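You operate a simulated robot arm through the tools that you are given. There is no shell and no other tool. Be economical: measure what you need, move in short steps, check, and stop when the job is done.

The job below is to be done with a simulated robot arm. You get a single attempt, and the scene is never put back.

TASK
Take the jar off the plate, give bottle 27 a half turn on it and count it.
Fine: jar on the bench top; one press of the tally key; plate back to its start, the bottle left on it. Set down upright: what you pick out.

Only the result counts: the job must be done as asked and must still hold three seconds after the hand-in. Knocking over, shifting, dropping, spilling or breaking anything else fails it.

THE ROBOT
A 6-joint arm with a two-finger parallel gripper, fixed in place. Base frame: the origin is at the foot of the arm, x ahead of it, y to its left, z up; the work surface is at about z = 800. Units: mm, rad, N and s.
With the tool pointing down near the work surface it reaches from about 240 to 640 mm from the base axis. Its first joint turns from -1.152 to 1.152 rad. Payload 2.7 kg.
The tool frame sits at the grasp point between the pads (the TCP): z along the fingers, y along the line on which they close. The tips reach 23 mm beyond it. The gripper opens to 94 mm. The fingers are 38 mm wide and 10 mm thick; the gripper's body (54 by 96 mm) begins 39 mm behind the TCP.
Orientation is told as [roll, pitch, yaw] about the base's x, y, z axes, in that order, counted from this pose: with the fingers straight down and closing along the base's y, the tool's x points along the base's -x, its y along +y and its z along -z.

THE INTERFACE
- The arm moves only by the tool apply_moves. Its argument "motion" is a list of rows, each a list of 7 numbers: the shift along the tool's x, y, z in mm, then the turn, a rotation vector about the tool's x, y, z in rad, then the finger opening in mm, from 0 to 94. In form: [[dx, dy, dz, ax, ay, az, gripper], ...]. A call has 1 to 20 rows; each row shifts and turns the commanded pose from where the row before left it, along the tool's axes as they then stand. A row lasts 0.2 s, in which the tool goes at most 50 mm and 0.15 rad; a call with a longer step from one row to the next is refused whole, and so is a gripper value outside its range. A pose out of reach is approached as far as the arm can. The call stops where the force on the tool passes 90 N (or 10 N more than at its start, if that is more) or the arm is blocked; 0.2 s more then pass. The fingers move at their own pace (about 45 mm/s each) and stop on an object; they squeeze with about 29 N. The grip force told is the motor's: it shows also when the fingers shut on nothing. Time passes only in rows, and 0.2 s behind the last, so rows that do not move let the fingers close. It gives the time, the measured TCP pose, the force on the tool (base axes), the opening and the grip force at its end, in the units of the frame above (readings bear some noise), with the torque about the TCP (base axes, N m) and any sound that the robot's microphone picked up, and new pictures: "show" is both (left out), scene, wrist or none.
- Cameras (640 x 400 px; columns grow to the right, rows downward): "scene" is fixed at [51.7, -428.6, 1422.8]; the picture's right is [0.88, -0.48, 0.00], its down [-0.22, -0.41, -0.88] and it looks along [0.43, 0.78, -0.47] (base axes); focal length 372 px, centre (320, 200). "wrist" rides on the gripper at [86, 16, -74] in the tool frame; the picture's right is [-0.18, 0.98, 0.00], its down [-0.58, -0.11, -0.81] and it looks along [-0.79, -0.15, 0.59] (tool axes); focal length 243 px, centre (320, 200).
- point_at(camera, pixels): for up to 12 pixels [column, row] of the newest picture of that camera ("zoom" is the newest enlarged one), the place [x, y, z] in the base frame of the surface seen there, good to about 2 mm, but the place of the scene camera against the robot may be out by one fixed shift of up to 25 mm in any direction. No time passes.
- close_up(camera, box): a new picture of the part [left, top, right, bottom] of that camera's present view, enlarged. No time passes.
- close_job(): hands the job in; it is judged then, once.

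Work in short steps. Measure before you move; look again where a grasp or a placing could have gone wrong, and mend it. You have 80 turns and 200 pictures in all, those below and enlarged ones among them. Open the gripper and draw the arm clear of the work before you hand the job in, unless the task says otherwise; then end with one line.

The tools are called after ">>>" as name(argument=value, ...) on one line, values as JSON. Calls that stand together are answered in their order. apply_moves: Moves the arm, as the interface text tells. Its arguments: {"type":"object","properties":{"motion":{"type":"array"},"show":{"type":"string","enum":["both","scene","wrist","none"]}},"required":["motion"]} The other tools are called the same way: point_at (camera, pixels) gives the place of the surface under pixels of a picture; close_up (camera, box) takes an enlarged picture of a part of a camera's view; close_job () hands the job in.

At the start:

```text
time: 0.0
eef_pos: [307.8, 202.2, 1153.2]
tool_rot: [0.001, 0.001, -0.001]
contact_force: [-0.1, -0.9, -0.3]
wrist_torque: [0.0, 0.01, 0.0]
opening: 94.0
grasp_force: 0.1
```

scene: 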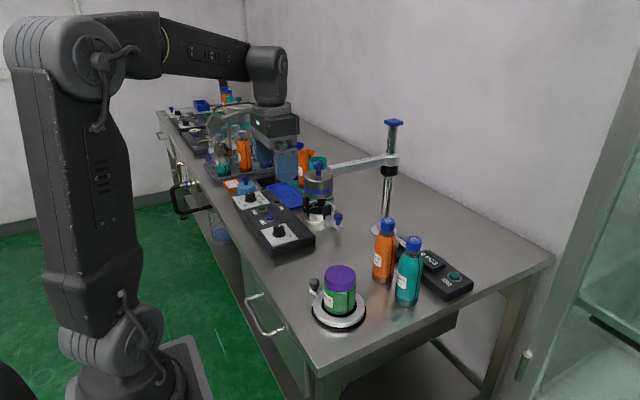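
wrist: 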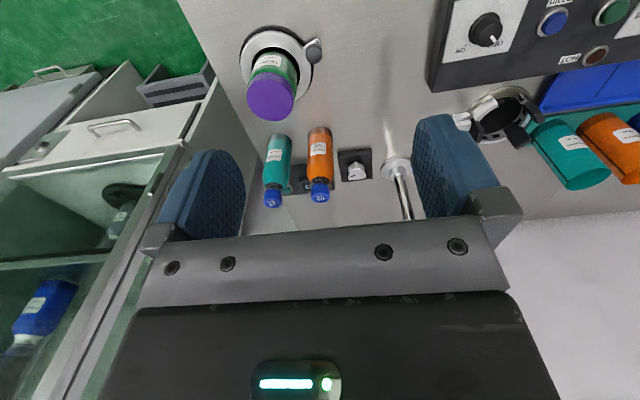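

The jar with the purple lid stands on a plate at scene (340,300), and there are two bottles at (384,250) and (408,270). I'll enlarge these to read the labels.

>>> close_up(camera="scene", box=[290, 200, 490, 340])

>>> close_up(camera="wrist", box=[220, 10, 420, 220])

>>> close_up(camera="scene", box=[200, 130, 360, 260])

```text
2.86 times, centred on (390, 270) of scene
```

zoom: 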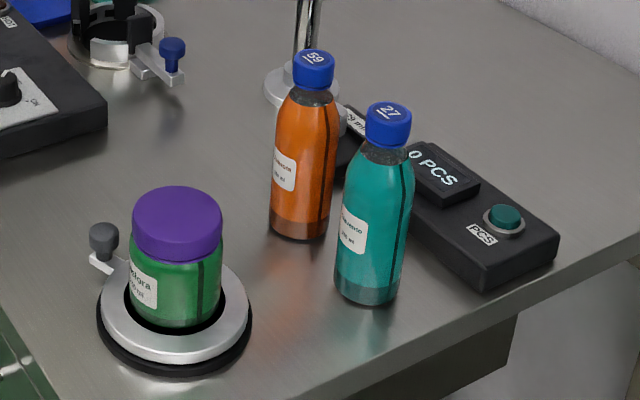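

```text
1.90 times, centred on (320, 115) of wrist
```

zoom: 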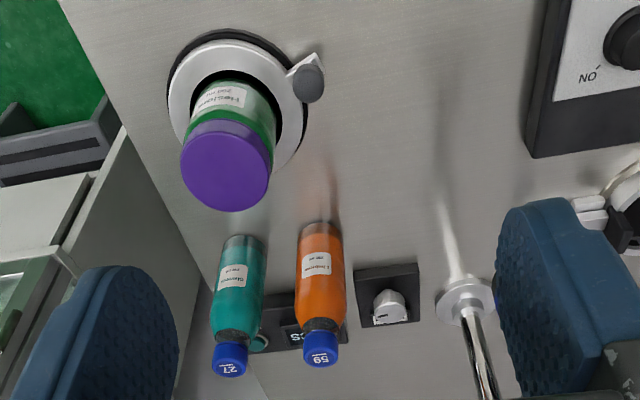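

```text
3.08 times, centred on (280, 195) of scene
```

zoom: 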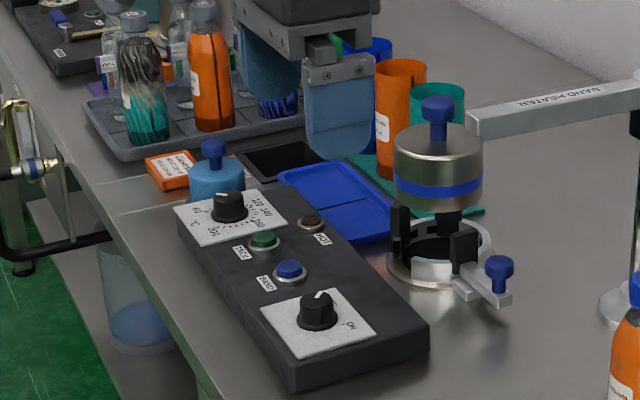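

Teal is bottle 27, and the tally key is the green button on the PCS box. Next I measure positions with both cameras: plate, jar, knob, bottles and key.

>>> point_at(camera="wrist", pixels=[[270, 99], [314, 51], [272, 200], [320, 193], [277, 142], [318, 135], [308, 44], [247, 62], [272, 34], [300, 190], [356, 175], [268, 63]])

>>> point_at(camera="scene", pixels=[[341, 273], [322, 281], [412, 239], [388, 220], [455, 274], [315, 298], [360, 318], [320, 317], [364, 302], [405, 302], [380, 281], [448, 262]])

```text
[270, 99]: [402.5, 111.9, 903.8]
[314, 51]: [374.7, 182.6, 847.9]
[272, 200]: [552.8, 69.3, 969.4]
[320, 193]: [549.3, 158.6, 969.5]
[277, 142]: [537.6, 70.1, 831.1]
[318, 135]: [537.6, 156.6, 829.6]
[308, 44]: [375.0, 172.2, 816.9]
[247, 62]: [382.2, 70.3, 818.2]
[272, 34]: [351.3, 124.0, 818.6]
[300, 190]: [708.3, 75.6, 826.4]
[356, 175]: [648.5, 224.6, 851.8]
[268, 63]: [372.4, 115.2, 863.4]
```

```text
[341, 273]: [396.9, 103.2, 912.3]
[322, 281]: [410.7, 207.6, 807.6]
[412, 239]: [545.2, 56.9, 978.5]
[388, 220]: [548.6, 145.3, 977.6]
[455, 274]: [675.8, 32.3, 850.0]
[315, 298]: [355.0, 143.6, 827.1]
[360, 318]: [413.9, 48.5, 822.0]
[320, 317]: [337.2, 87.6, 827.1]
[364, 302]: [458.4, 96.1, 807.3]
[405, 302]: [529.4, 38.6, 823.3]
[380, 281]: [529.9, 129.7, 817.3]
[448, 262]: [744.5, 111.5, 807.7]
```

I need finer geometry for the jar, plate ring and crank, so I'll take tighter enlargements of both views.

>>> close_up(camera="wrist", box=[230, 15, 340, 125])

>>> close_up(camera="scene", box=[300, 255, 380, 335])

```text
3.64 times, centred on (285, 70) of wrist
```

zoom: 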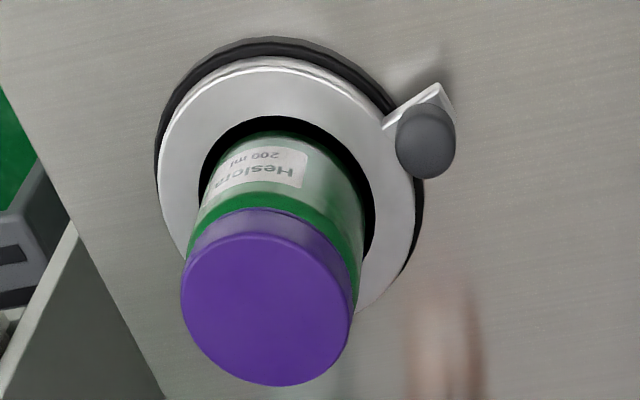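

```text
5.00 times, centred on (340, 295) of scene
```

zoom: 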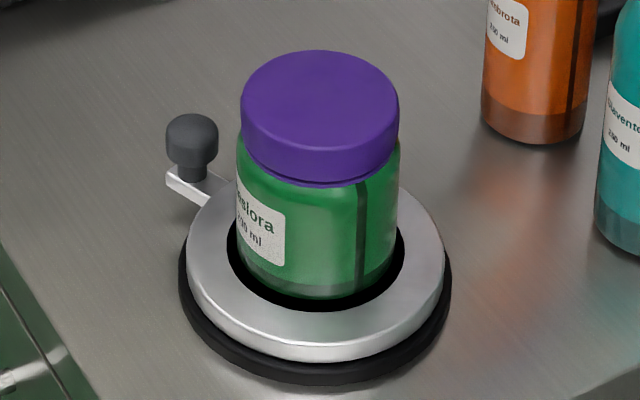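

Measuring lid edges, ring edges and crank knob in the scene enlargement.

>>> point_at(camera="zoom", pixels=[[246, 95], [394, 95], [320, 55], [318, 142], [320, 95], [194, 240], [437, 245], [318, 340], [192, 125], [232, 240], [318, 304], [190, 184]])

>>> close_up(camera="wrist", box=[230, 15, 340, 125])

```text
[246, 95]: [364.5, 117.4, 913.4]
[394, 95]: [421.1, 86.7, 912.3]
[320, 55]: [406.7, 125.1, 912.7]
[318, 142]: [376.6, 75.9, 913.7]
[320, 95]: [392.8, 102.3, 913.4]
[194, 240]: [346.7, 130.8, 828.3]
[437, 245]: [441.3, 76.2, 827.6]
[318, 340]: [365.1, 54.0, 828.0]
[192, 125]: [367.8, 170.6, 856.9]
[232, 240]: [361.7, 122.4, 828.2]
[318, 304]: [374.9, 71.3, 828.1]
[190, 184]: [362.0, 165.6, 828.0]
```

```text
3.64 times, centred on (285, 70) of wrist
```

zoom: 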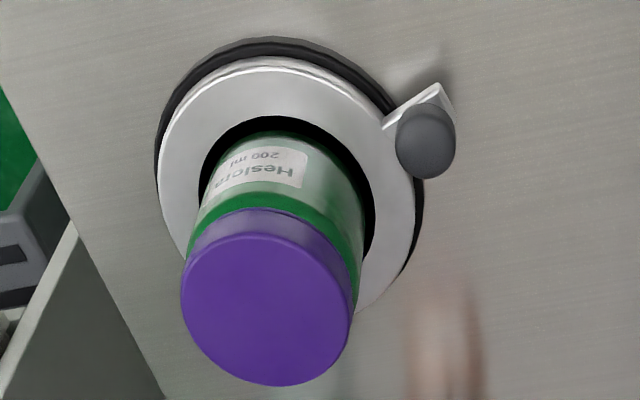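

>>> point_at(camera="zoom", pixels=[[187, 305], [347, 310], [270, 240], [268, 380], [268, 308], [425, 140], [432, 92], [166, 150], [408, 190], [275, 70], [275, 120], [212, 170]])

```text
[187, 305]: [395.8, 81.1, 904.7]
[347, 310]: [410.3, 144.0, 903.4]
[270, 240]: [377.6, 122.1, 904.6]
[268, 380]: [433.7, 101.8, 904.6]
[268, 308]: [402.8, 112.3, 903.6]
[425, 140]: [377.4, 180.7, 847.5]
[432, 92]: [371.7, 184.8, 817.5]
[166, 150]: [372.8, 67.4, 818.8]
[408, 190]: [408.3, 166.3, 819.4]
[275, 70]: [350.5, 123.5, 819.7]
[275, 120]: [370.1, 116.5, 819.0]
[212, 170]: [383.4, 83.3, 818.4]
```

Scene camera offset is about (-9,-11.5,+9) relative to the wrist camera. Plate centre ≈(403,114), knob ≈(377,181,848), jar lid ≈(403,113,904) with diameter ~66. Now I check the bottle cap profile, the key, and free bench for the jar.

>>> point_at(camera="wrist", pixels=[[385, 90], [385, 120], [420, 95], [355, 110], [430, 85], [340, 60], [360, 40], [400, 60]])

>>> close_up(camera="scene", box=[365, 210, 485, 310])

```text
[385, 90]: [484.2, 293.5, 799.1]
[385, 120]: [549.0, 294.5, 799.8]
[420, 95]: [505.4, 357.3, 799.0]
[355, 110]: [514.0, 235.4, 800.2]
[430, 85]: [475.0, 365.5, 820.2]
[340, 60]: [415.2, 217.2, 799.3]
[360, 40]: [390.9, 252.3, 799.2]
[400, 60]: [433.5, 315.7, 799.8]
```

```text
4.00 times, centred on (425, 260) of scene
```

zoom: 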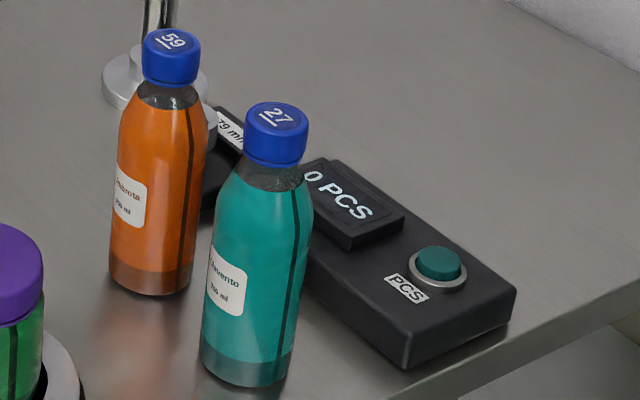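

>>> point_at(camera="zoom", pixels=[[277, 115], [276, 158], [247, 118], [306, 122], [275, 185], [213, 250], [308, 250], [438, 258], [260, 210], [420, 262], [458, 262], [440, 290]])

```text
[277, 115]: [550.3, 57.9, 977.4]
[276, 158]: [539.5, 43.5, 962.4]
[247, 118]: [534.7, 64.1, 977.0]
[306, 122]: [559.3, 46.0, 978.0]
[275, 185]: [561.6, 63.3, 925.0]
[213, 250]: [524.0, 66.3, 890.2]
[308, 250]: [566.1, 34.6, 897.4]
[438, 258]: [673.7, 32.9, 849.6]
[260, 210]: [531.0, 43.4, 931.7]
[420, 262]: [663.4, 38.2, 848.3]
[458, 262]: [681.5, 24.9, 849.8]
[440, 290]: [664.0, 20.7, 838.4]
```

Bottle 27's axis is ≈(554,68) with a 30 mm cap at z 950–969, the key top is ≈(683,44,841), and the bench is free around (480,255). I move above the jar first.

>>> apply_moves(motion=[[-16, -15, 32, 0, 0, 0, 94], [-16, -15, 32, 0, 0, 0, 94], [-16, -15, 32, 0, 0, 0, 94], [-16, -15, 32, 0, 0, 0, 94], [-16, -15, 32, 0, 0, 0, 94], [-15, -14, 33, 0, 0, 0, 94], [0, 0, 0, 0, 0, 0, 94]])

```text
time: 1.6
eef_pos: [402.8, 111.2, 961.8]
tool_rot: [0.001, 0.001, 0.003]
contact_force: [-1.0, 0.3, -0.4]
wrist_torque: [-0.02, 0.03, 0.03]
opening: 94.1
grasp_force: 0.1
```

scene: 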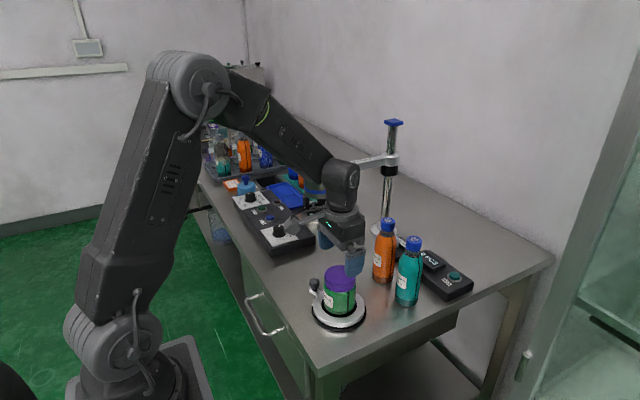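
wrist: 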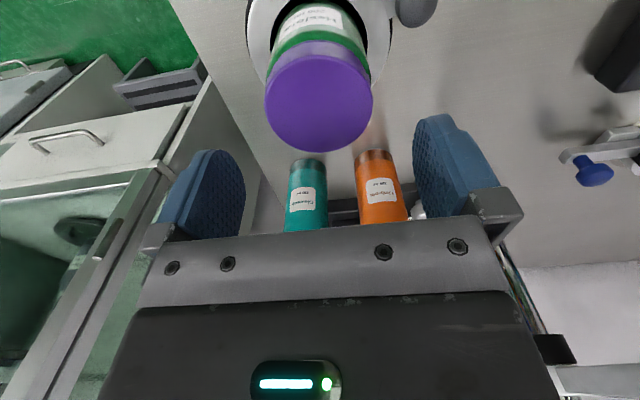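

The lid is centred near wrist (319,95); I'll measure its edges to refine the centre before descending.

>>> point_at(camera="wrist", pixels=[[268, 98], [370, 98], [320, 58], [320, 148], [319, 98], [416, 8], [400, 3], [254, 30]])

```text
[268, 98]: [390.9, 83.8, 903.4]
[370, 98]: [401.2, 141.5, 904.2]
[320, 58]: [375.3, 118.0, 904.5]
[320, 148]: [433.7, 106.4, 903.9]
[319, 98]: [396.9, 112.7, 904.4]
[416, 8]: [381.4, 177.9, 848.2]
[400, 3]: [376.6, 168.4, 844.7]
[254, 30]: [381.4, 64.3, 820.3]
```

Lid centre is (404,112). I descend to z≈879 and close.

>>> apply_moves(motion=[[-1, 1, 28, 0, 0, 0, 94], [0, 0, 28, 0, 0, 0, 94], [0, 0, 27, 0, 0, 0, 94], [0, 0, 0, 0, 0, 0, 60], [0, 0, 0, 0, 0, 0, 50], [0, 0, 0, 0, 0, 0, 50], [0, 0, 0, 0, 0, 0, 50]])

```text
time: 3.2
eef_pos: [407.4, 115.1, 878.8]
tool_rot: [0.002, -0.001, 0.0]
contact_force: [-0.2, 0.7, -0.4]
wrist_torque: [0.0, 0.0, -0.01]
opening: 69.1
grasp_force: 28.4
```

scene: 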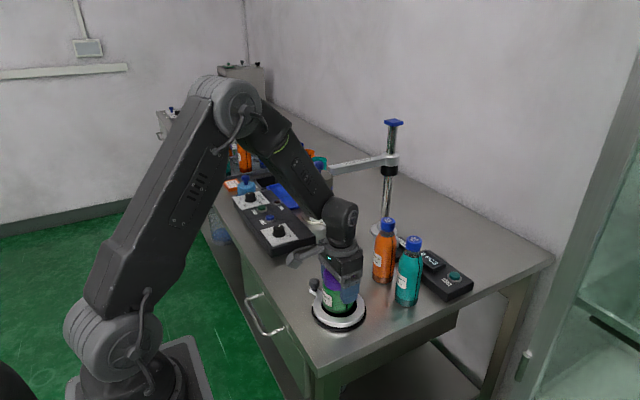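
wrist: 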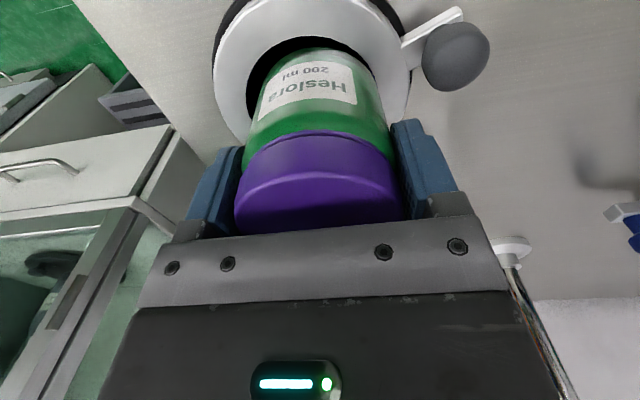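

The jar is held (69 mm, 28 N). I lift it straight up.

>>> apply_moves(motion=[[0, 0, -10, 0, 0, 0, 50], [0, 0, -20, 0, 0, 0, 50], [0, 0, -30, 0, 0, 0, 50], [0, 0, -30, 0, 0, 0, 50], [0, 0, 0, 0, 0, 0, 50]])

```text
time: 4.4
eef_pos: [407.0, 113.5, 967.7]
tool_rot: [0.003, -0.001, 0.002]
contact_force: [-0.6, -0.3, -0.5]
wrist_torque: [-0.02, 0.03, 0.03]
opening: 50.0
grasp_force: 0.0
```

scene: 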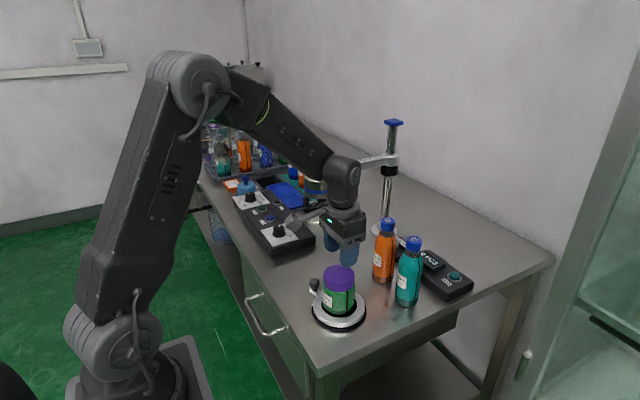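
wrist: 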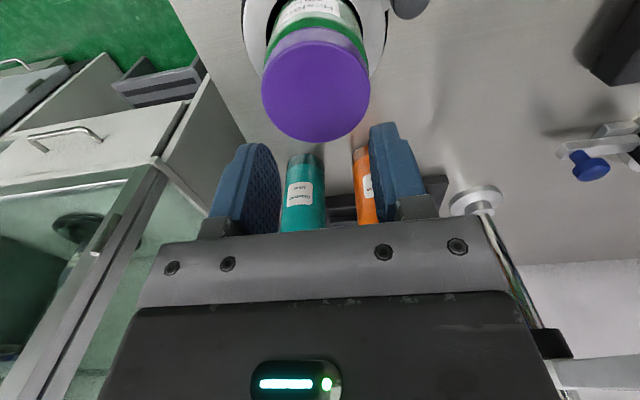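

The jar stayed behind: the fingers slipped off the lid. Let me look closely at it for displacement and for how it is seated.

>>> close_up(camera="wrist", box=[230, 0, 400, 150])

>>> close_up(camera="scene", box=[300, 255, 380, 335])

```text
2.67 times, centred on (315, 75) of wrist
```

zoom: 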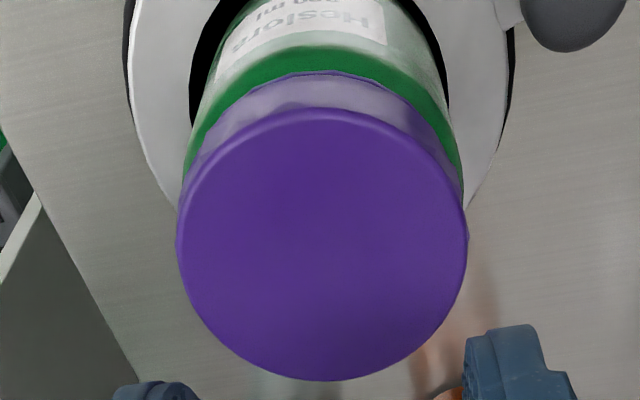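

```text
5.00 times, centred on (340, 295) of scene
```

zoom: 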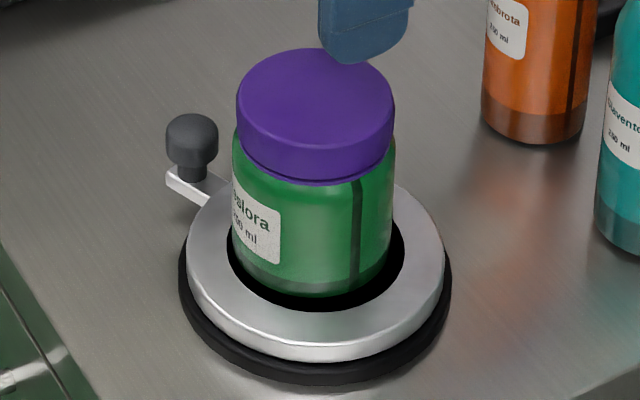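

The jar only moved 1–2 mm; its body is a bit wider than the lid, so the pads had little hold. I re-grip lower, at TCP z≈870 with opening 84, then lift only 6 mm and read the force.

>>> apply_moves(motion=[[0, 0, 0, 0, 0, 0, 84], [3, 0, 0, 0, 0, 0, 84], [0, 0, 30, 0, 0, 0, 84], [0, 0, 30, 0, 0, 0, 84], [0, 0, 28, 0, 0, 0, 84], [0, 0, 9, 0, 0, 0, 84], [0, 0, 0, 0, 0, 0, 60], [0, 0, 0, 0, 0, 0, 20], [0, 0, 0, 0, 0, 0, 0], [0, 0, 0, 0, 0, 0, 0], [0, 0, 0, 0, 0, 0, 0], [0, 0, -3, 0, 0, 0, 0], [0, 0, -3, 0, 0, 0, 0]])

```text
time: 7.2
eef_pos: [402.0, 114.5, 876.4]
tool_rot: [0.002, 0.001, 0.0]
contact_force: [-0.4, -0.7, -1.9]
wrist_torque: [0.0, 0.02, 0.01]
opening: 69.7
grasp_force: 28.9
```

scene: 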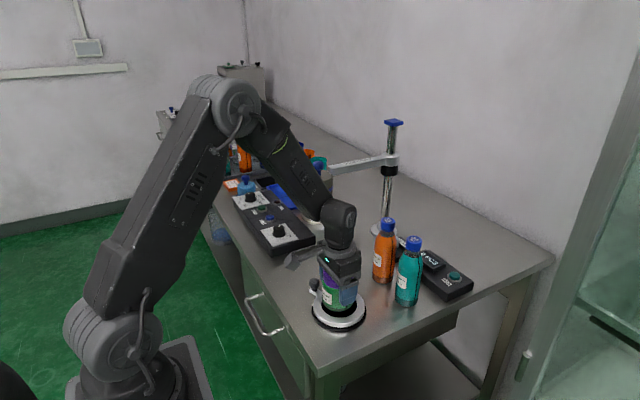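
wrist: 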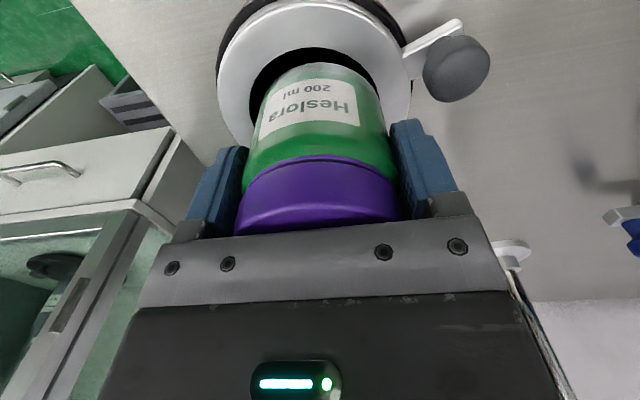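

The force shows a small load (−1.9 N). I lift gently a further 30 mm and check.

>>> apply_moves(motion=[[0, 0, -5, 0, 0, 0, 0], [0, 0, -5, 0, 0, 0, 0], [0, 0, -10, 0, 0, 0, 0], [0, 0, -10, 0, 0, 0, 0], [0, 0, 0, 0, 0, 0, 0]])

```text
time: 8.4
eef_pos: [402.8, 115.3, 907.5]
tool_rot: [0.002, 0.001, 0.001]
contact_force: [0.8, -0.8, -2.2]
wrist_torque: [0.04, -0.03, 0.02]
opening: 69.3
grasp_force: 29.0
```

scene: 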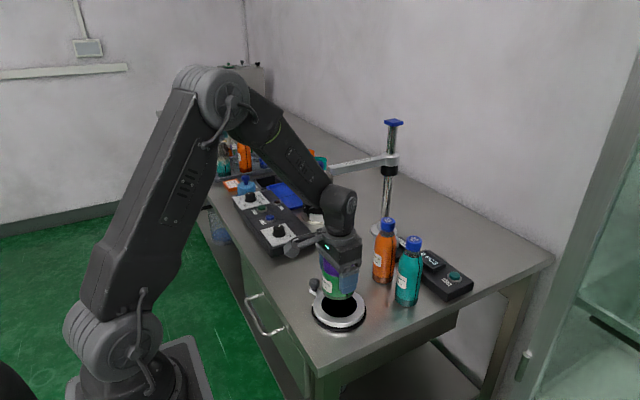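
wrist: 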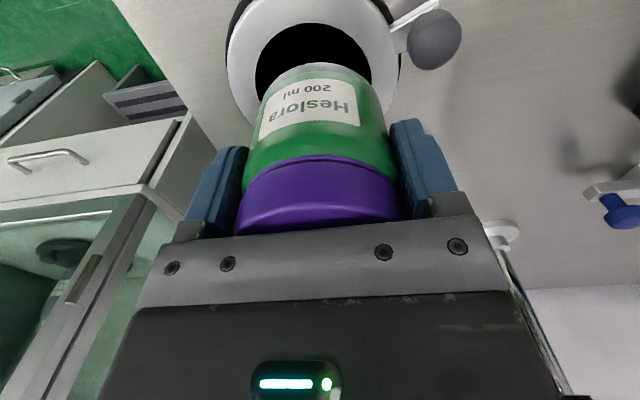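

The jar is up and light. I measure the recess floor height to know where the jar's bottom was.

>>> point_at(camera="wrist", pixels=[[310, 40], [280, 60], [345, 45], [310, 12], [310, 26], [255, 80]])

>>> point_at(camera="scene", pixels=[[338, 308], [345, 311], [325, 305], [338, 322]])

>>> close_up(camera="scene", box=[300, 255, 380, 335])

```text
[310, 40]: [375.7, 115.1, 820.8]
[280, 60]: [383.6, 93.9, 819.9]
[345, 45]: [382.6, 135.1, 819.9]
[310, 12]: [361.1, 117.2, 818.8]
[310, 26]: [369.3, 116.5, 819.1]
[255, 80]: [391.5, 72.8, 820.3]
```

```text
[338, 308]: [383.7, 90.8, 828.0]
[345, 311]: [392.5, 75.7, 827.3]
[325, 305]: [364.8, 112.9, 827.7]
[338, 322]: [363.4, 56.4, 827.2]
```

```text
5.00 times, centred on (340, 295) of scene
```

zoom: 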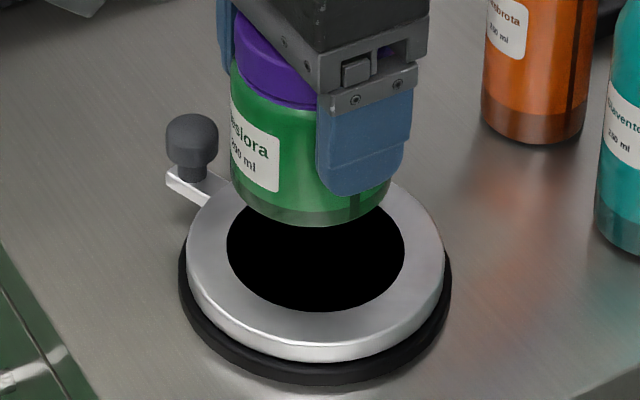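

The pad is flat at z≈819.5, so the jar's bottom is ~51 mm below the TCP and the bench release is at TCP z≈851. I carry it to about (475,255).

>>> apply_moves(motion=[[0, 0, -30, 0, 0, 0, 0], [-18, 35, 0, 0, 0, 0, 0], [-18, 35, 0, 0, 0, 0, 0], [-18, 35, 0, 0, 0, 0, 0], [-18, 35, 0, 0, 0, 0, 0], [0, 0, 25, 0, 0, 0, 0], [0, 0, 25, 0, 0, 0, 0], [0, 0, 20, 0, 0, 0, 0], [0, 0, 0, 0, 0, 0, 0]])

```text
time: 10.4
eef_pos: [473.5, 253.1, 864.7]
tool_rot: [0.001, 0.0, 0.0]
contact_force: [-0.9, 0.5, -2.9]
wrist_torque: [0.02, 0.0, 0.01]
opening: 69.4
grasp_force: 29.1
```

scene: 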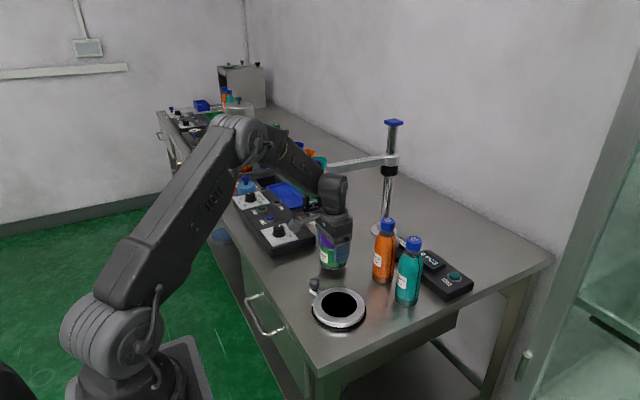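
wrist: 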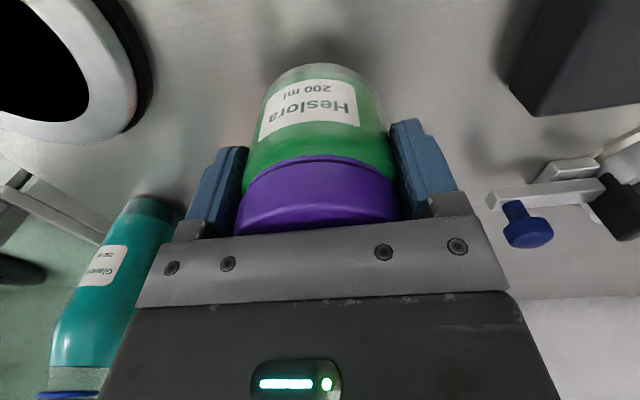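

Clear all round. I lower gently the last ~14 mm in small steps and watch the force.

>>> apply_moves(motion=[[0, 0, 5, 0, 0, 0, 0], [0, 0, 4, 0, 0, 0, 0], [0, 0, 2, 0, 0, 0, 0], [0, 0, 1, 0, 0, 0, 0], [0, 0, 1, 0, 0, 0, 0]], show="wrist")

```text
time: 11.6
eef_pos: [472.3, 253.7, 851.2]
tool_rot: [0.002, 0.0, -0.002]
contact_force: [0.7, -1.0, -2.0]
wrist_torque: [0.01, 0.02, 0.0]
opening: 69.3
grasp_force: 28.7
```

wrist: 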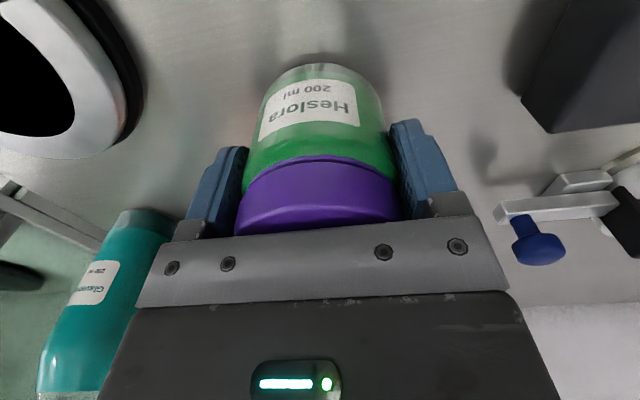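

Force is still only the jar's weight, so it isn't touching yet. I go down in 1 mm steps.

>>> apply_moves(motion=[[0, 0, 1, 0, 0, 0, 0], [0, 0, 1, 0, 0, 0, 0], [0, 0, 0, 0, 0, 0, 0]], show="none")

```text
time: 12.4
eef_pos: [474.0, 254.7, 851.7]
tool_rot: [0.001, 0.0, 0.0]
contact_force: [-0.2, -0.7, -2.8]
wrist_torque: [-0.02, 0.0, 0.03]
opening: 69.3
grasp_force: 28.9
```

Still not touching; continue down with checks.

>>> apply_moves(motion=[[0, 0, 1, 0, 0, 0, 0], [0, 0, 1, 0, 0, 0, 0], [0, 0, 0, 0, 0, 0, 0]], show="none")

```text
time: 13.2
eef_pos: [473.2, 253.5, 850.0]
tool_rot: [0.003, -0.002, 0.0]
contact_force: [-1.3, 0.3, 4.2]
wrist_torque: [-0.15, 0.07, -0.05]
opening: 69.4
grasp_force: 28.9
```

Contact: the force turned upward to +4.2 N. I open the fingers and withdraw straight up.

>>> apply_moves(motion=[[0, 0, 0, 0, 0, 0, 75], [0, 0, 0, 0, 0, 0, 85], [0, 0, 0, 0, 0, 0, 85], [0, 0, -20, 0, 0, 0, 85], [0, 0, -40, 0, 0, 0, 85], [0, 0, -45, 0, 0, 0, 85], [0, 0, -45, 0, 0, 0, 85], [0, 0, -40, 0, 0, 0, 85]])

```text
time: 15.0
eef_pos: [469.2, 251.8, 1039.6]
tool_rot: [0.001, 0.001, 0.0]
contact_force: [0.2, -0.1, -0.7]
wrist_torque: [0.05, 0.03, 0.01]
opening: 85.0
grasp_force: 0.0
```

scene: 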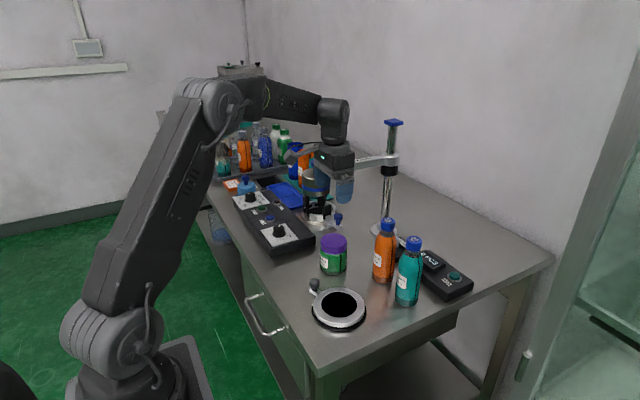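
wrist: 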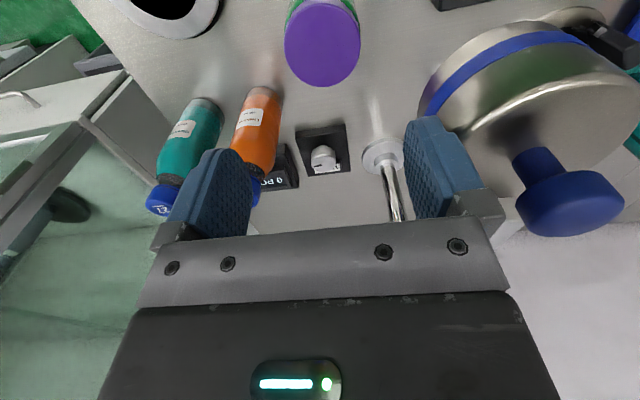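

The jar stands upright at (474,254). I move away from the hanging pot to (480,68), where I can view bottle 27's cap.

>>> apply_moves(motion=[[0, -40, 0, 0, 0, 0, 70], [0, -40, 0, 0, 0, 0, 60], [0, -40, 0, 0, 0, 0, 60], [0, -40, 0, 0, 0, 0, 60], [0, -24, 0, 0, 0, 0, 60], [0, 0, 0, 0, 0, 0, 60]])

```text
time: 16.4
eef_pos: [470.0, 67.9, 1038.0]
tool_rot: [0.001, 0.001, -0.002]
contact_force: [0.1, -1.0, -0.2]
wrist_torque: [-0.02, 0.0, 0.0]
opening: 59.9
grasp_force: 0.1
```

scene: 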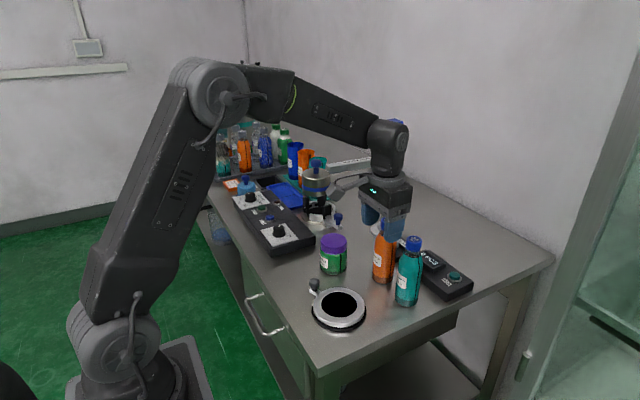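
wrist: 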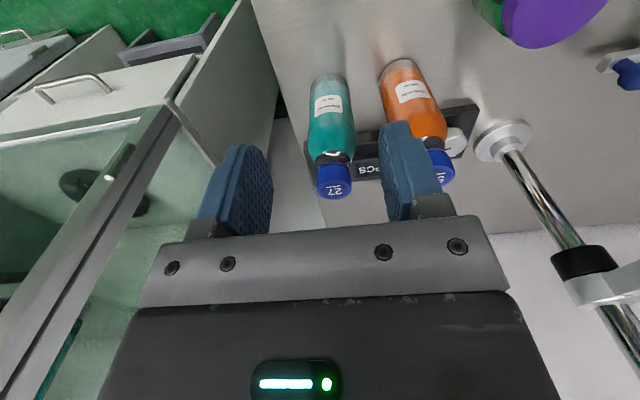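

Bottle 27's cap is at wrist (335,180). I measure its edges and the neighbour's.

>>> close_up(camera="wrist", box=[290, 60, 490, 220])

>>> point_at(camera="wrist", pixels=[[319, 184], [350, 183], [335, 174], [336, 196], [335, 186], [333, 150], [331, 80], [332, 120], [405, 68]])

```text
2.50 times, centred on (390, 140) of wrist
```

zoom: 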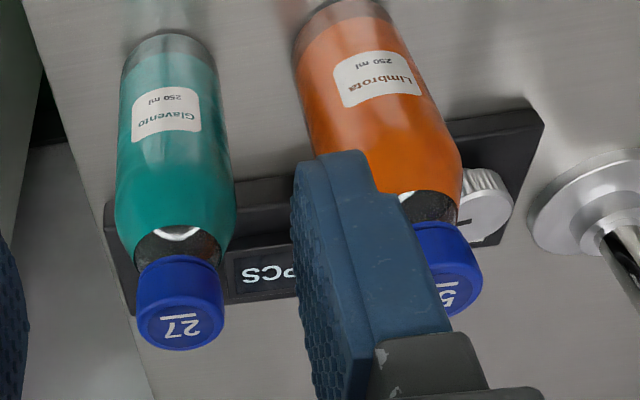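

```text
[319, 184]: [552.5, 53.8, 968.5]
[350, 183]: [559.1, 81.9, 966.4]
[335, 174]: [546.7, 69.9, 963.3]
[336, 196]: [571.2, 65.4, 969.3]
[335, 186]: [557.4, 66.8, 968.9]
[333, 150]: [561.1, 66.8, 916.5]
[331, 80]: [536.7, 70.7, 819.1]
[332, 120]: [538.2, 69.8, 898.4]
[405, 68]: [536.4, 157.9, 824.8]
```

Cap centre is (558,67.5), top z 969. I move over it, descend to TCP z≈960, close, then lift just 6 mm as a test.

>>> apply_moves(motion=[[-44, 0, 0, 0, 0, 0, 60], [-44, 0, 0, 0, 0, 0, 60], [0, 0, 0, 0, 0, 0, 60], [0, 0, 30, 0, 0, 0, 60], [0, 0, 30, 0, 0, 0, 60], [0, 0, 18, 0, 0, 0, 60], [0, 0, 0, 0, 0, 0, 60]])

```text
time: 18.0
eef_pos: [561.7, 68.7, 959.7]
tool_rot: [0.0, -0.001, 0.0]
contact_force: [-0.1, 0.3, 0.4]
wrist_torque: [-0.02, -0.05, -0.01]
opening: 59.8
grasp_force: 0.0
```

scene: 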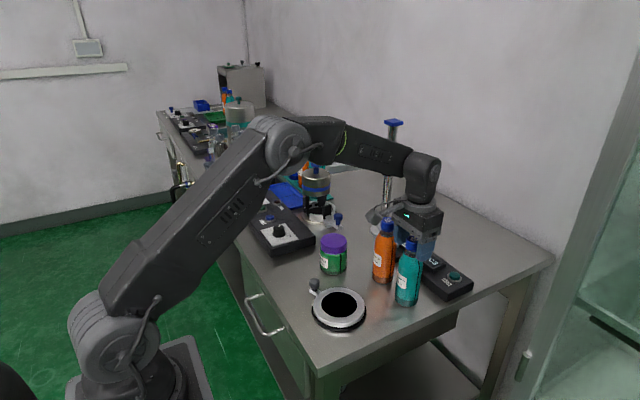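
wrist: 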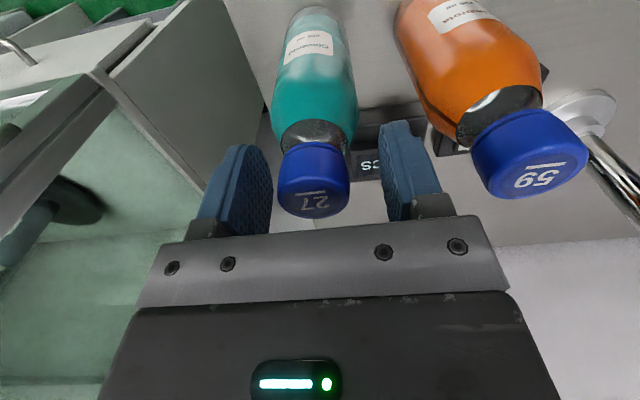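

The cap sits between the fingers at (314,180). I verify its centre against the TCP before closing.

>>> point_at(camera="wrist", pixels=[[281, 190], [349, 185], [315, 200], [317, 216], [312, 193]])

```text
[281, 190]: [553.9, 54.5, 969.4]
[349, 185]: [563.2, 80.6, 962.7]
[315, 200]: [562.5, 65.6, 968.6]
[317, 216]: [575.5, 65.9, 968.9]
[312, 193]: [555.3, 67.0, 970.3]
```

Aligned in x (cap ≈560, 67). Closing, then a slow 6 mm test lift.

>>> apply_moves(motion=[[0, -1, 0, 0, 0, 0, 40], [0, 0, 0, 0, 0, 0, 20], [0, 0, 0, 0, 0, 0, 0], [0, 0, 0, 0, 0, 0, 0], [0, 0, 0, 0, 0, 0, 0], [0, 0, -2, 0, 0, 0, 0], [0, 0, -2, 0, 0, 0, 0], [0, 0, -2, 0, 0, 0, 0], [0, 0, 0, 0, 0, 0, 0]])

```text
time: 20.0
eef_pos: [561.7, 69.0, 968.3]
tool_rot: [0.001, 0.001, -0.001]
contact_force: [0.2, -0.1, -2.1]
wrist_torque: [0.01, 0.01, -0.04]
opening: 32.5
grasp_force: 28.2
```

scene: 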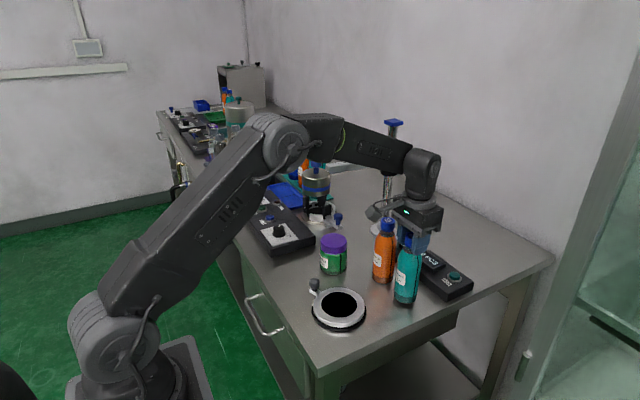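
wrist: 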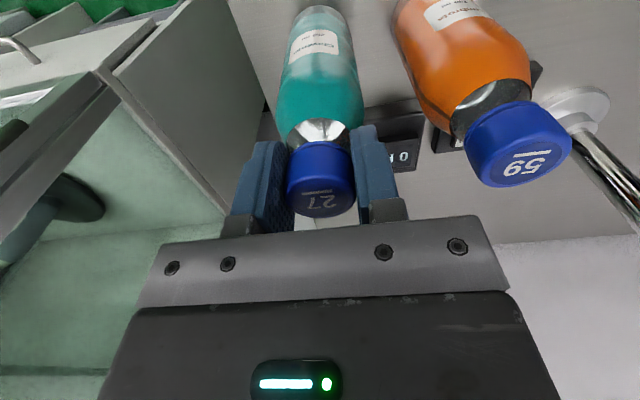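

Held at 32.5 mm with 2.1 N load. I raise it another 50 mm slowly and check.

>>> apply_moves(motion=[[0, 0, -5, 0, 0, 0, 0], [0, 0, -10, 0, 0, 0, 0], [0, 0, -10, 0, 0, 0, 0], [0, 0, -15, 0, 0, 0, 0], [0, 0, -10, 0, 0, 0, 0], [0, 0, 0, 0, 0, 0, 0]])

```text
time: 21.4
eef_pos: [560.9, 68.3, 1017.1]
tool_rot: [0.001, 0.001, 0.0]
contact_force: [0.5, -0.5, -2.2]
wrist_torque: [0.0, 0.04, -0.01]
opening: 32.7
grasp_force: 29.5
```

scene: 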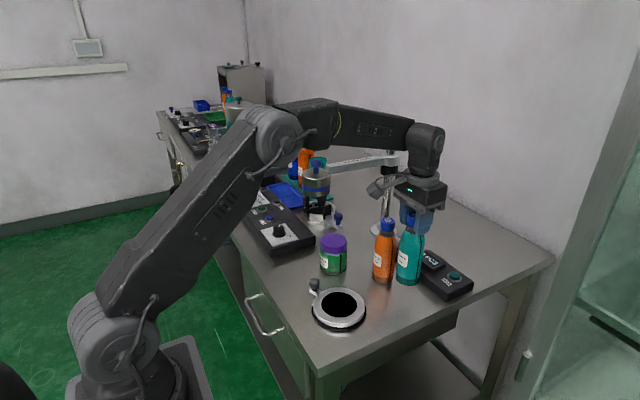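
wrist: 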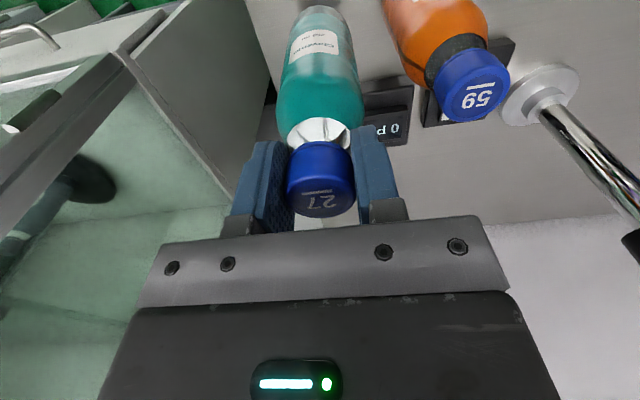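

Bottle hangs upright. Before carrying it over, I re-measure the plate's centre from the now clear pad.

>>> close_up(camera="scene", box=[300, 275, 380, 335])

```text
6.67 times, centred on (340, 305) of scene
```

zoom: 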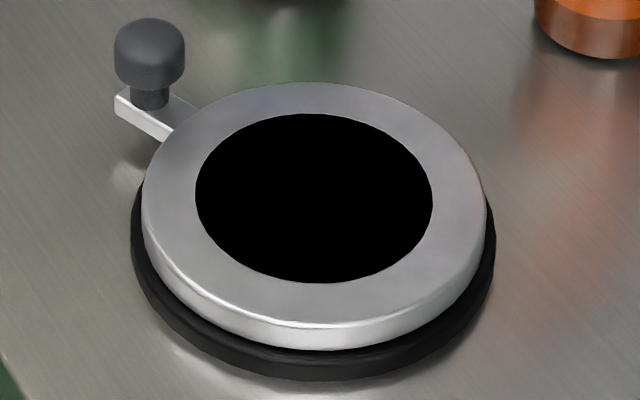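

>>> point_at(camera="zoom", pixels=[[196, 195], [433, 200], [307, 114], [320, 283], [145, 190], [484, 200], [308, 84], [313, 324], [150, 45], [122, 50], [180, 55], [314, 195]])

```text
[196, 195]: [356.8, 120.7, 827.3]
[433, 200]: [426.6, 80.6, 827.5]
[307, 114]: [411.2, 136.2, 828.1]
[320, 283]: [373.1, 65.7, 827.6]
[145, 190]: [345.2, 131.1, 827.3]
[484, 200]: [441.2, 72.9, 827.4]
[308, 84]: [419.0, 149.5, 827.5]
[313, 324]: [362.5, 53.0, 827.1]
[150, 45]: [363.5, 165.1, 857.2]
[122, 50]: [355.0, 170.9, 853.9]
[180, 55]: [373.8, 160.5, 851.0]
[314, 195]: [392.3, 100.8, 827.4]
```

Plate centre ≈(403.5,112.5), knob ≈(378,179.5). I carry the bottle over the plate centre and down to about 6 mm above the pad.

>>> apply_moves(motion=[[26, 7, 0, 0, 0, 0, 0], [33, 9, 0, 0, 0, 0, 0], [33, 9, 0, 0, 0, 0, 0], [33, 9, 0, 0, 0, 0, 0], [31, 10, 0, 0, 0, 0, 0], [0, 0, 0, 0, 0, 0, 0], [0, 0, 15, 0, 0, 0, 0], [0, 0, 12, 0, 0, 0, 0], [0, 0, 0, 0, 0, 0, 0]])

```text
time: 23.4
eef_pos: [406.8, 112.5, 989.6]
tool_rot: [0.002, 0.001, -0.001]
contact_force: [-0.4, -0.4, -3.4]
wrist_torque: [0.0, -0.02, 0.01]
opening: 32.6
grasp_force: 29.1
```

scene: 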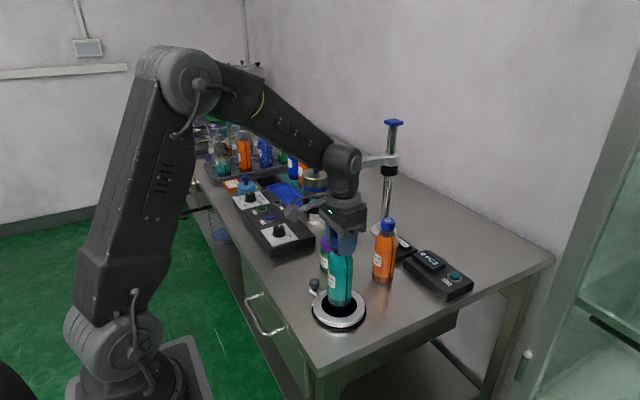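
wrist: 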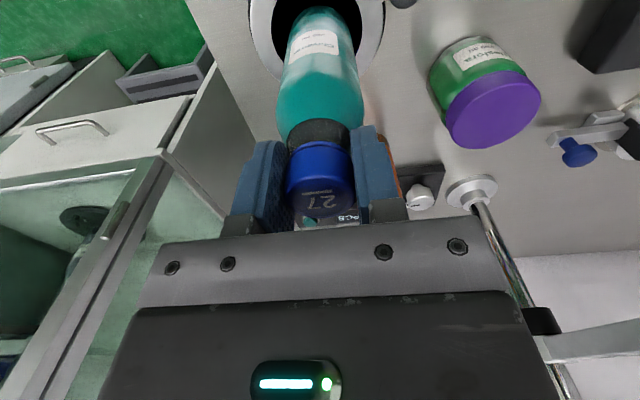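

The bottle hangs over the pad. I shift 2 mm towards the base and lower in small steps until contact.

>>> apply_moves(motion=[[2, 0, 2, 0, 0, 0, 0], [0, 0, 2, 0, 0, 0, 0], [0, 0, 2, 0, 0, 0, 0], [0, 0, 1, 0, 0, 0, 0], [0, 0, 1, 0, 0, 0, 0]], show="none")

```text
time: 24.6
eef_pos: [404.5, 113.2, 982.1]
tool_rot: [0.001, 0.0, 0.0]
contact_force: [0.3, -0.2, -2.6]
wrist_torque: [0.04, 0.0, -0.04]
opening: 32.4
grasp_force: 28.8
```

Not yet in contact (-2.6 N); two more millimetre steps.

>>> apply_moves(motion=[[0, 0, 1, 0, 0, 0, 0], [0, 0, 1, 0, 0, 0, 0], [0, 0, 0, 0, 0, 0, 0]], show="scene")

```text
time: 25.4
eef_pos: [403.7, 113.4, 979.4]
tool_rot: [0.002, -0.003, -0.001]
contact_force: [-0.1, -1.0, -0.8]
wrist_torque: [-0.12, -0.04, -0.01]
opening: 32.8
grasp_force: 29.1
```

scene: 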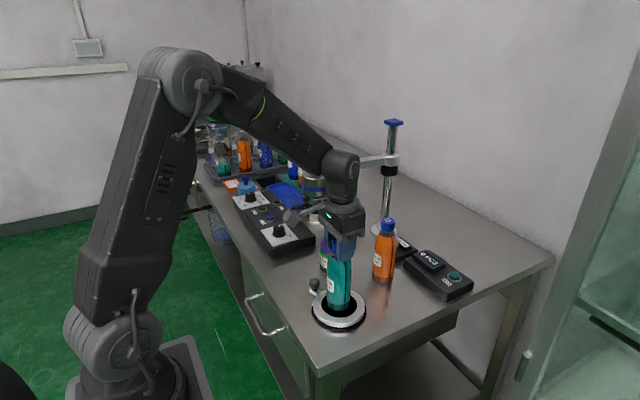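

The load is coming off (-0.8 N). One more millimetre for firm contact.

>>> apply_moves(motion=[[0, 0, 1, 0, 0, 0, 0], [0, 0, 0, 0, 0, 0, 0]], show="none")

>>> close_up(camera="scene", box=[290, 230, 390, 335])

```text
time: 26.0
eef_pos: [404.5, 113.6, 979.2]
tool_rot: [0.0, -0.001, 0.0]
contact_force: [-4.2, -0.8, 13.5]
wrist_torque: [-0.28, 0.51, 0.02]
opening: 32.8
grasp_force: 29.1
```

```text
3.81 times, centred on (340, 282) of scene
```

zoom: 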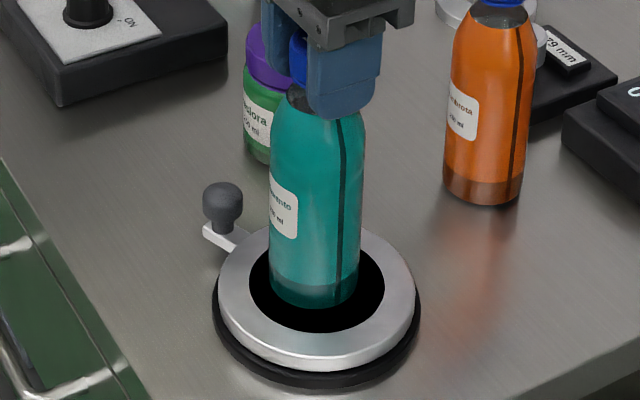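

Firmly seated (13.5 N). I ease off 0.7 mm, open, and withdraw straight up.

>>> apply_moves(motion=[[0, 0, -0.7, 0, 0, 0, 0], [0, 0, 0, 0, 0, 0, 38], [0, 0, 0, 0, 0, 0, 60], [0, 0, 0, 0, 0, 0, 60], [0, 0, -20, 0, 0, 0, 60], [0, 0, -40, 0, 0, 0, 60], [0, 0, -40, 0, 0, 0, 60]])

```text
time: 27.6
eef_pos: [399.9, 113.3, 1079.3]
tool_rot: [0.002, -0.001, -0.001]
contact_force: [0.3, -0.4, -0.6]
wrist_torque: [0.02, 0.01, 0.02]
opening: 60.1
grasp_force: 0.0
```

scene: 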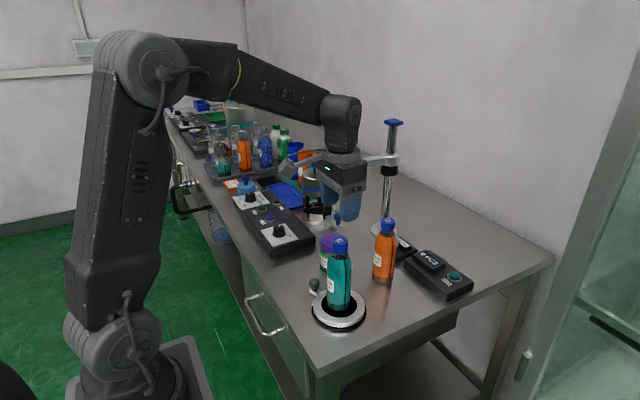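
wrist: 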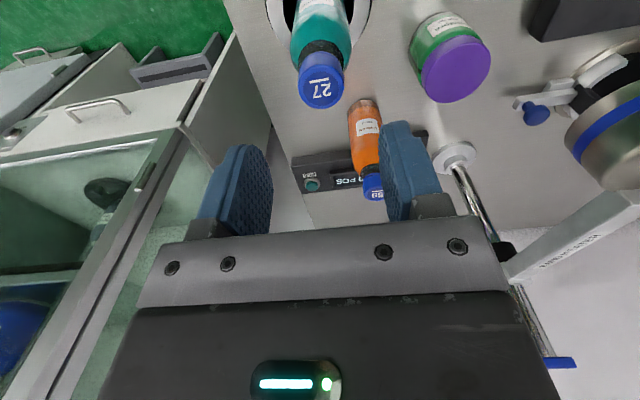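

Bottle 27 stands on the plate. Before swinging the tool toward the crank knob I check where the pot, heater arm and jar are, and re-measure the knob.

>>> point_at(camera="scene", pixels=[[337, 214], [318, 192], [370, 160], [318, 215], [333, 240], [314, 282], [340, 241], [455, 275]])

>>> close_up(camera="scene", box=[290, 230, 390, 335])

```text
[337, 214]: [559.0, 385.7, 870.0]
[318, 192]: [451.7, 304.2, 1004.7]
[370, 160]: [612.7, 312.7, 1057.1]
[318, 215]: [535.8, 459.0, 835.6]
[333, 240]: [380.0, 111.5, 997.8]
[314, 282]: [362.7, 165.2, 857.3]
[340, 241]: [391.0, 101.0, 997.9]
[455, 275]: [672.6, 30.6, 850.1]
```

```text
3.81 times, centred on (340, 282) of scene
```

zoom: 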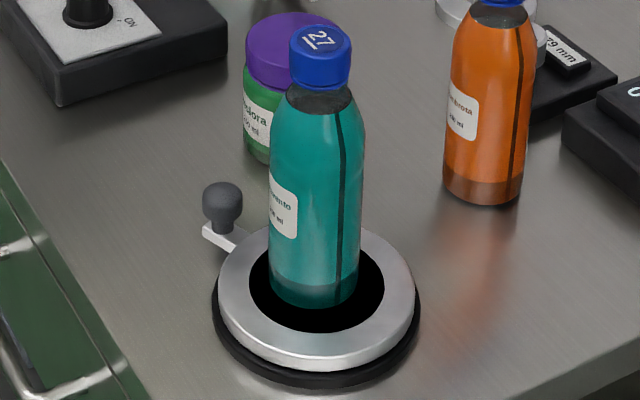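

The pot's depth is unclear, so I check it and the bracket in both cameras before swinging the wrist towards +y.

>>> point_at(camera="wrist", pixels=[[600, 130], [620, 110], [575, 140], [536, 115], [580, 245], [500, 245], [560, 15], [455, 80]])

>>> close_up(camera="scene", box=[260, 130, 400, 240])

```text
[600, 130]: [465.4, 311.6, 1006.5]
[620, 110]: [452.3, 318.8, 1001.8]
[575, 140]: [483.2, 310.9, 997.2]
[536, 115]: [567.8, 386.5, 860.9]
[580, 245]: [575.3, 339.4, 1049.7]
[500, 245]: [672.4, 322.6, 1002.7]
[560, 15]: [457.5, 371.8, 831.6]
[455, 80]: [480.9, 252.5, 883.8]
```

```text
3.64 times, centred on (330, 185) of scene
```

zoom: 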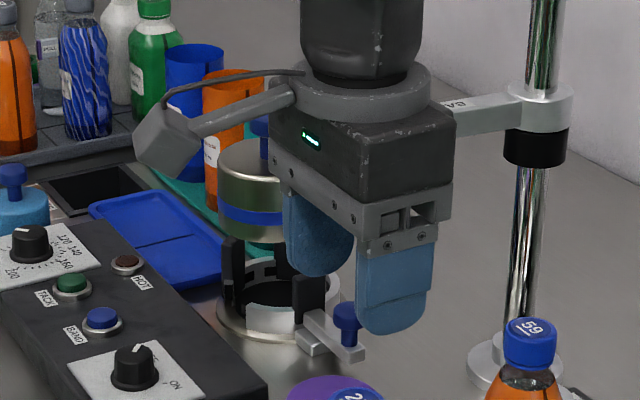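

The pot's nearest point is (465,312,1006), clear of the crank. I move above the knob and yaw the tool so its x axis (camera side) points radially outward (about −1.21 rad of yaw).

>>> apply_moves(motion=[[11, 33, 0, 0, 0, 0, 50], [11, 33, 0, 0, 0, 0, 50], [0, 0, 0, 0, 0, 0.135, 50], [0, 0, 0, 0, 0, 0.135, 50], [0, 0, 0, 0, 0, 0.135, 50], [0, 0, 0, 0, 0, 0.135, 50], [0, 0, 0, 0, 0, 0.135, 50], [0, 0, 0, 0, 0, 0.135, 50], [0, 0, 0, 0, 0, 0.135, 50], [0, 0, 0, 0, 0, 0.135, 50], [0, 0, 0, 0, 0, 0.135, 50], [0, 0, 0, 0, 0, 0, 50]])

```text
time: 30.2
eef_pos: [381.4, 178.6, 1079.1]
tool_rot: [0.001, 0.003, -1.215]
contact_force: [-0.5, 0.6, -0.5]
wrist_torque: [0.01, 0.0, 0.02]
opening: 50.0
grasp_force: 0.0
```

scene: 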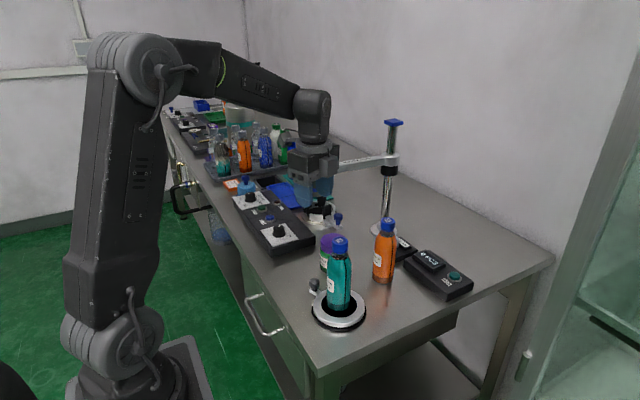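
wrist: 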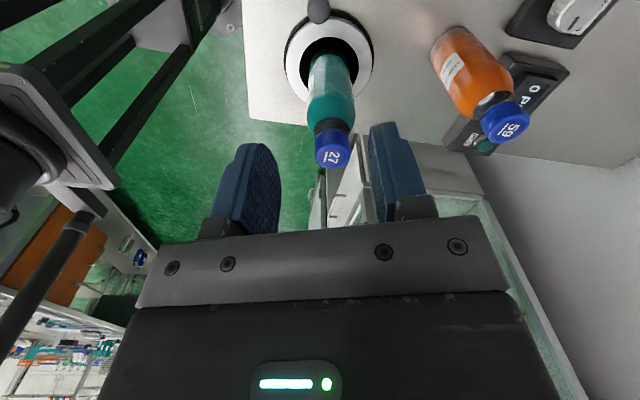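

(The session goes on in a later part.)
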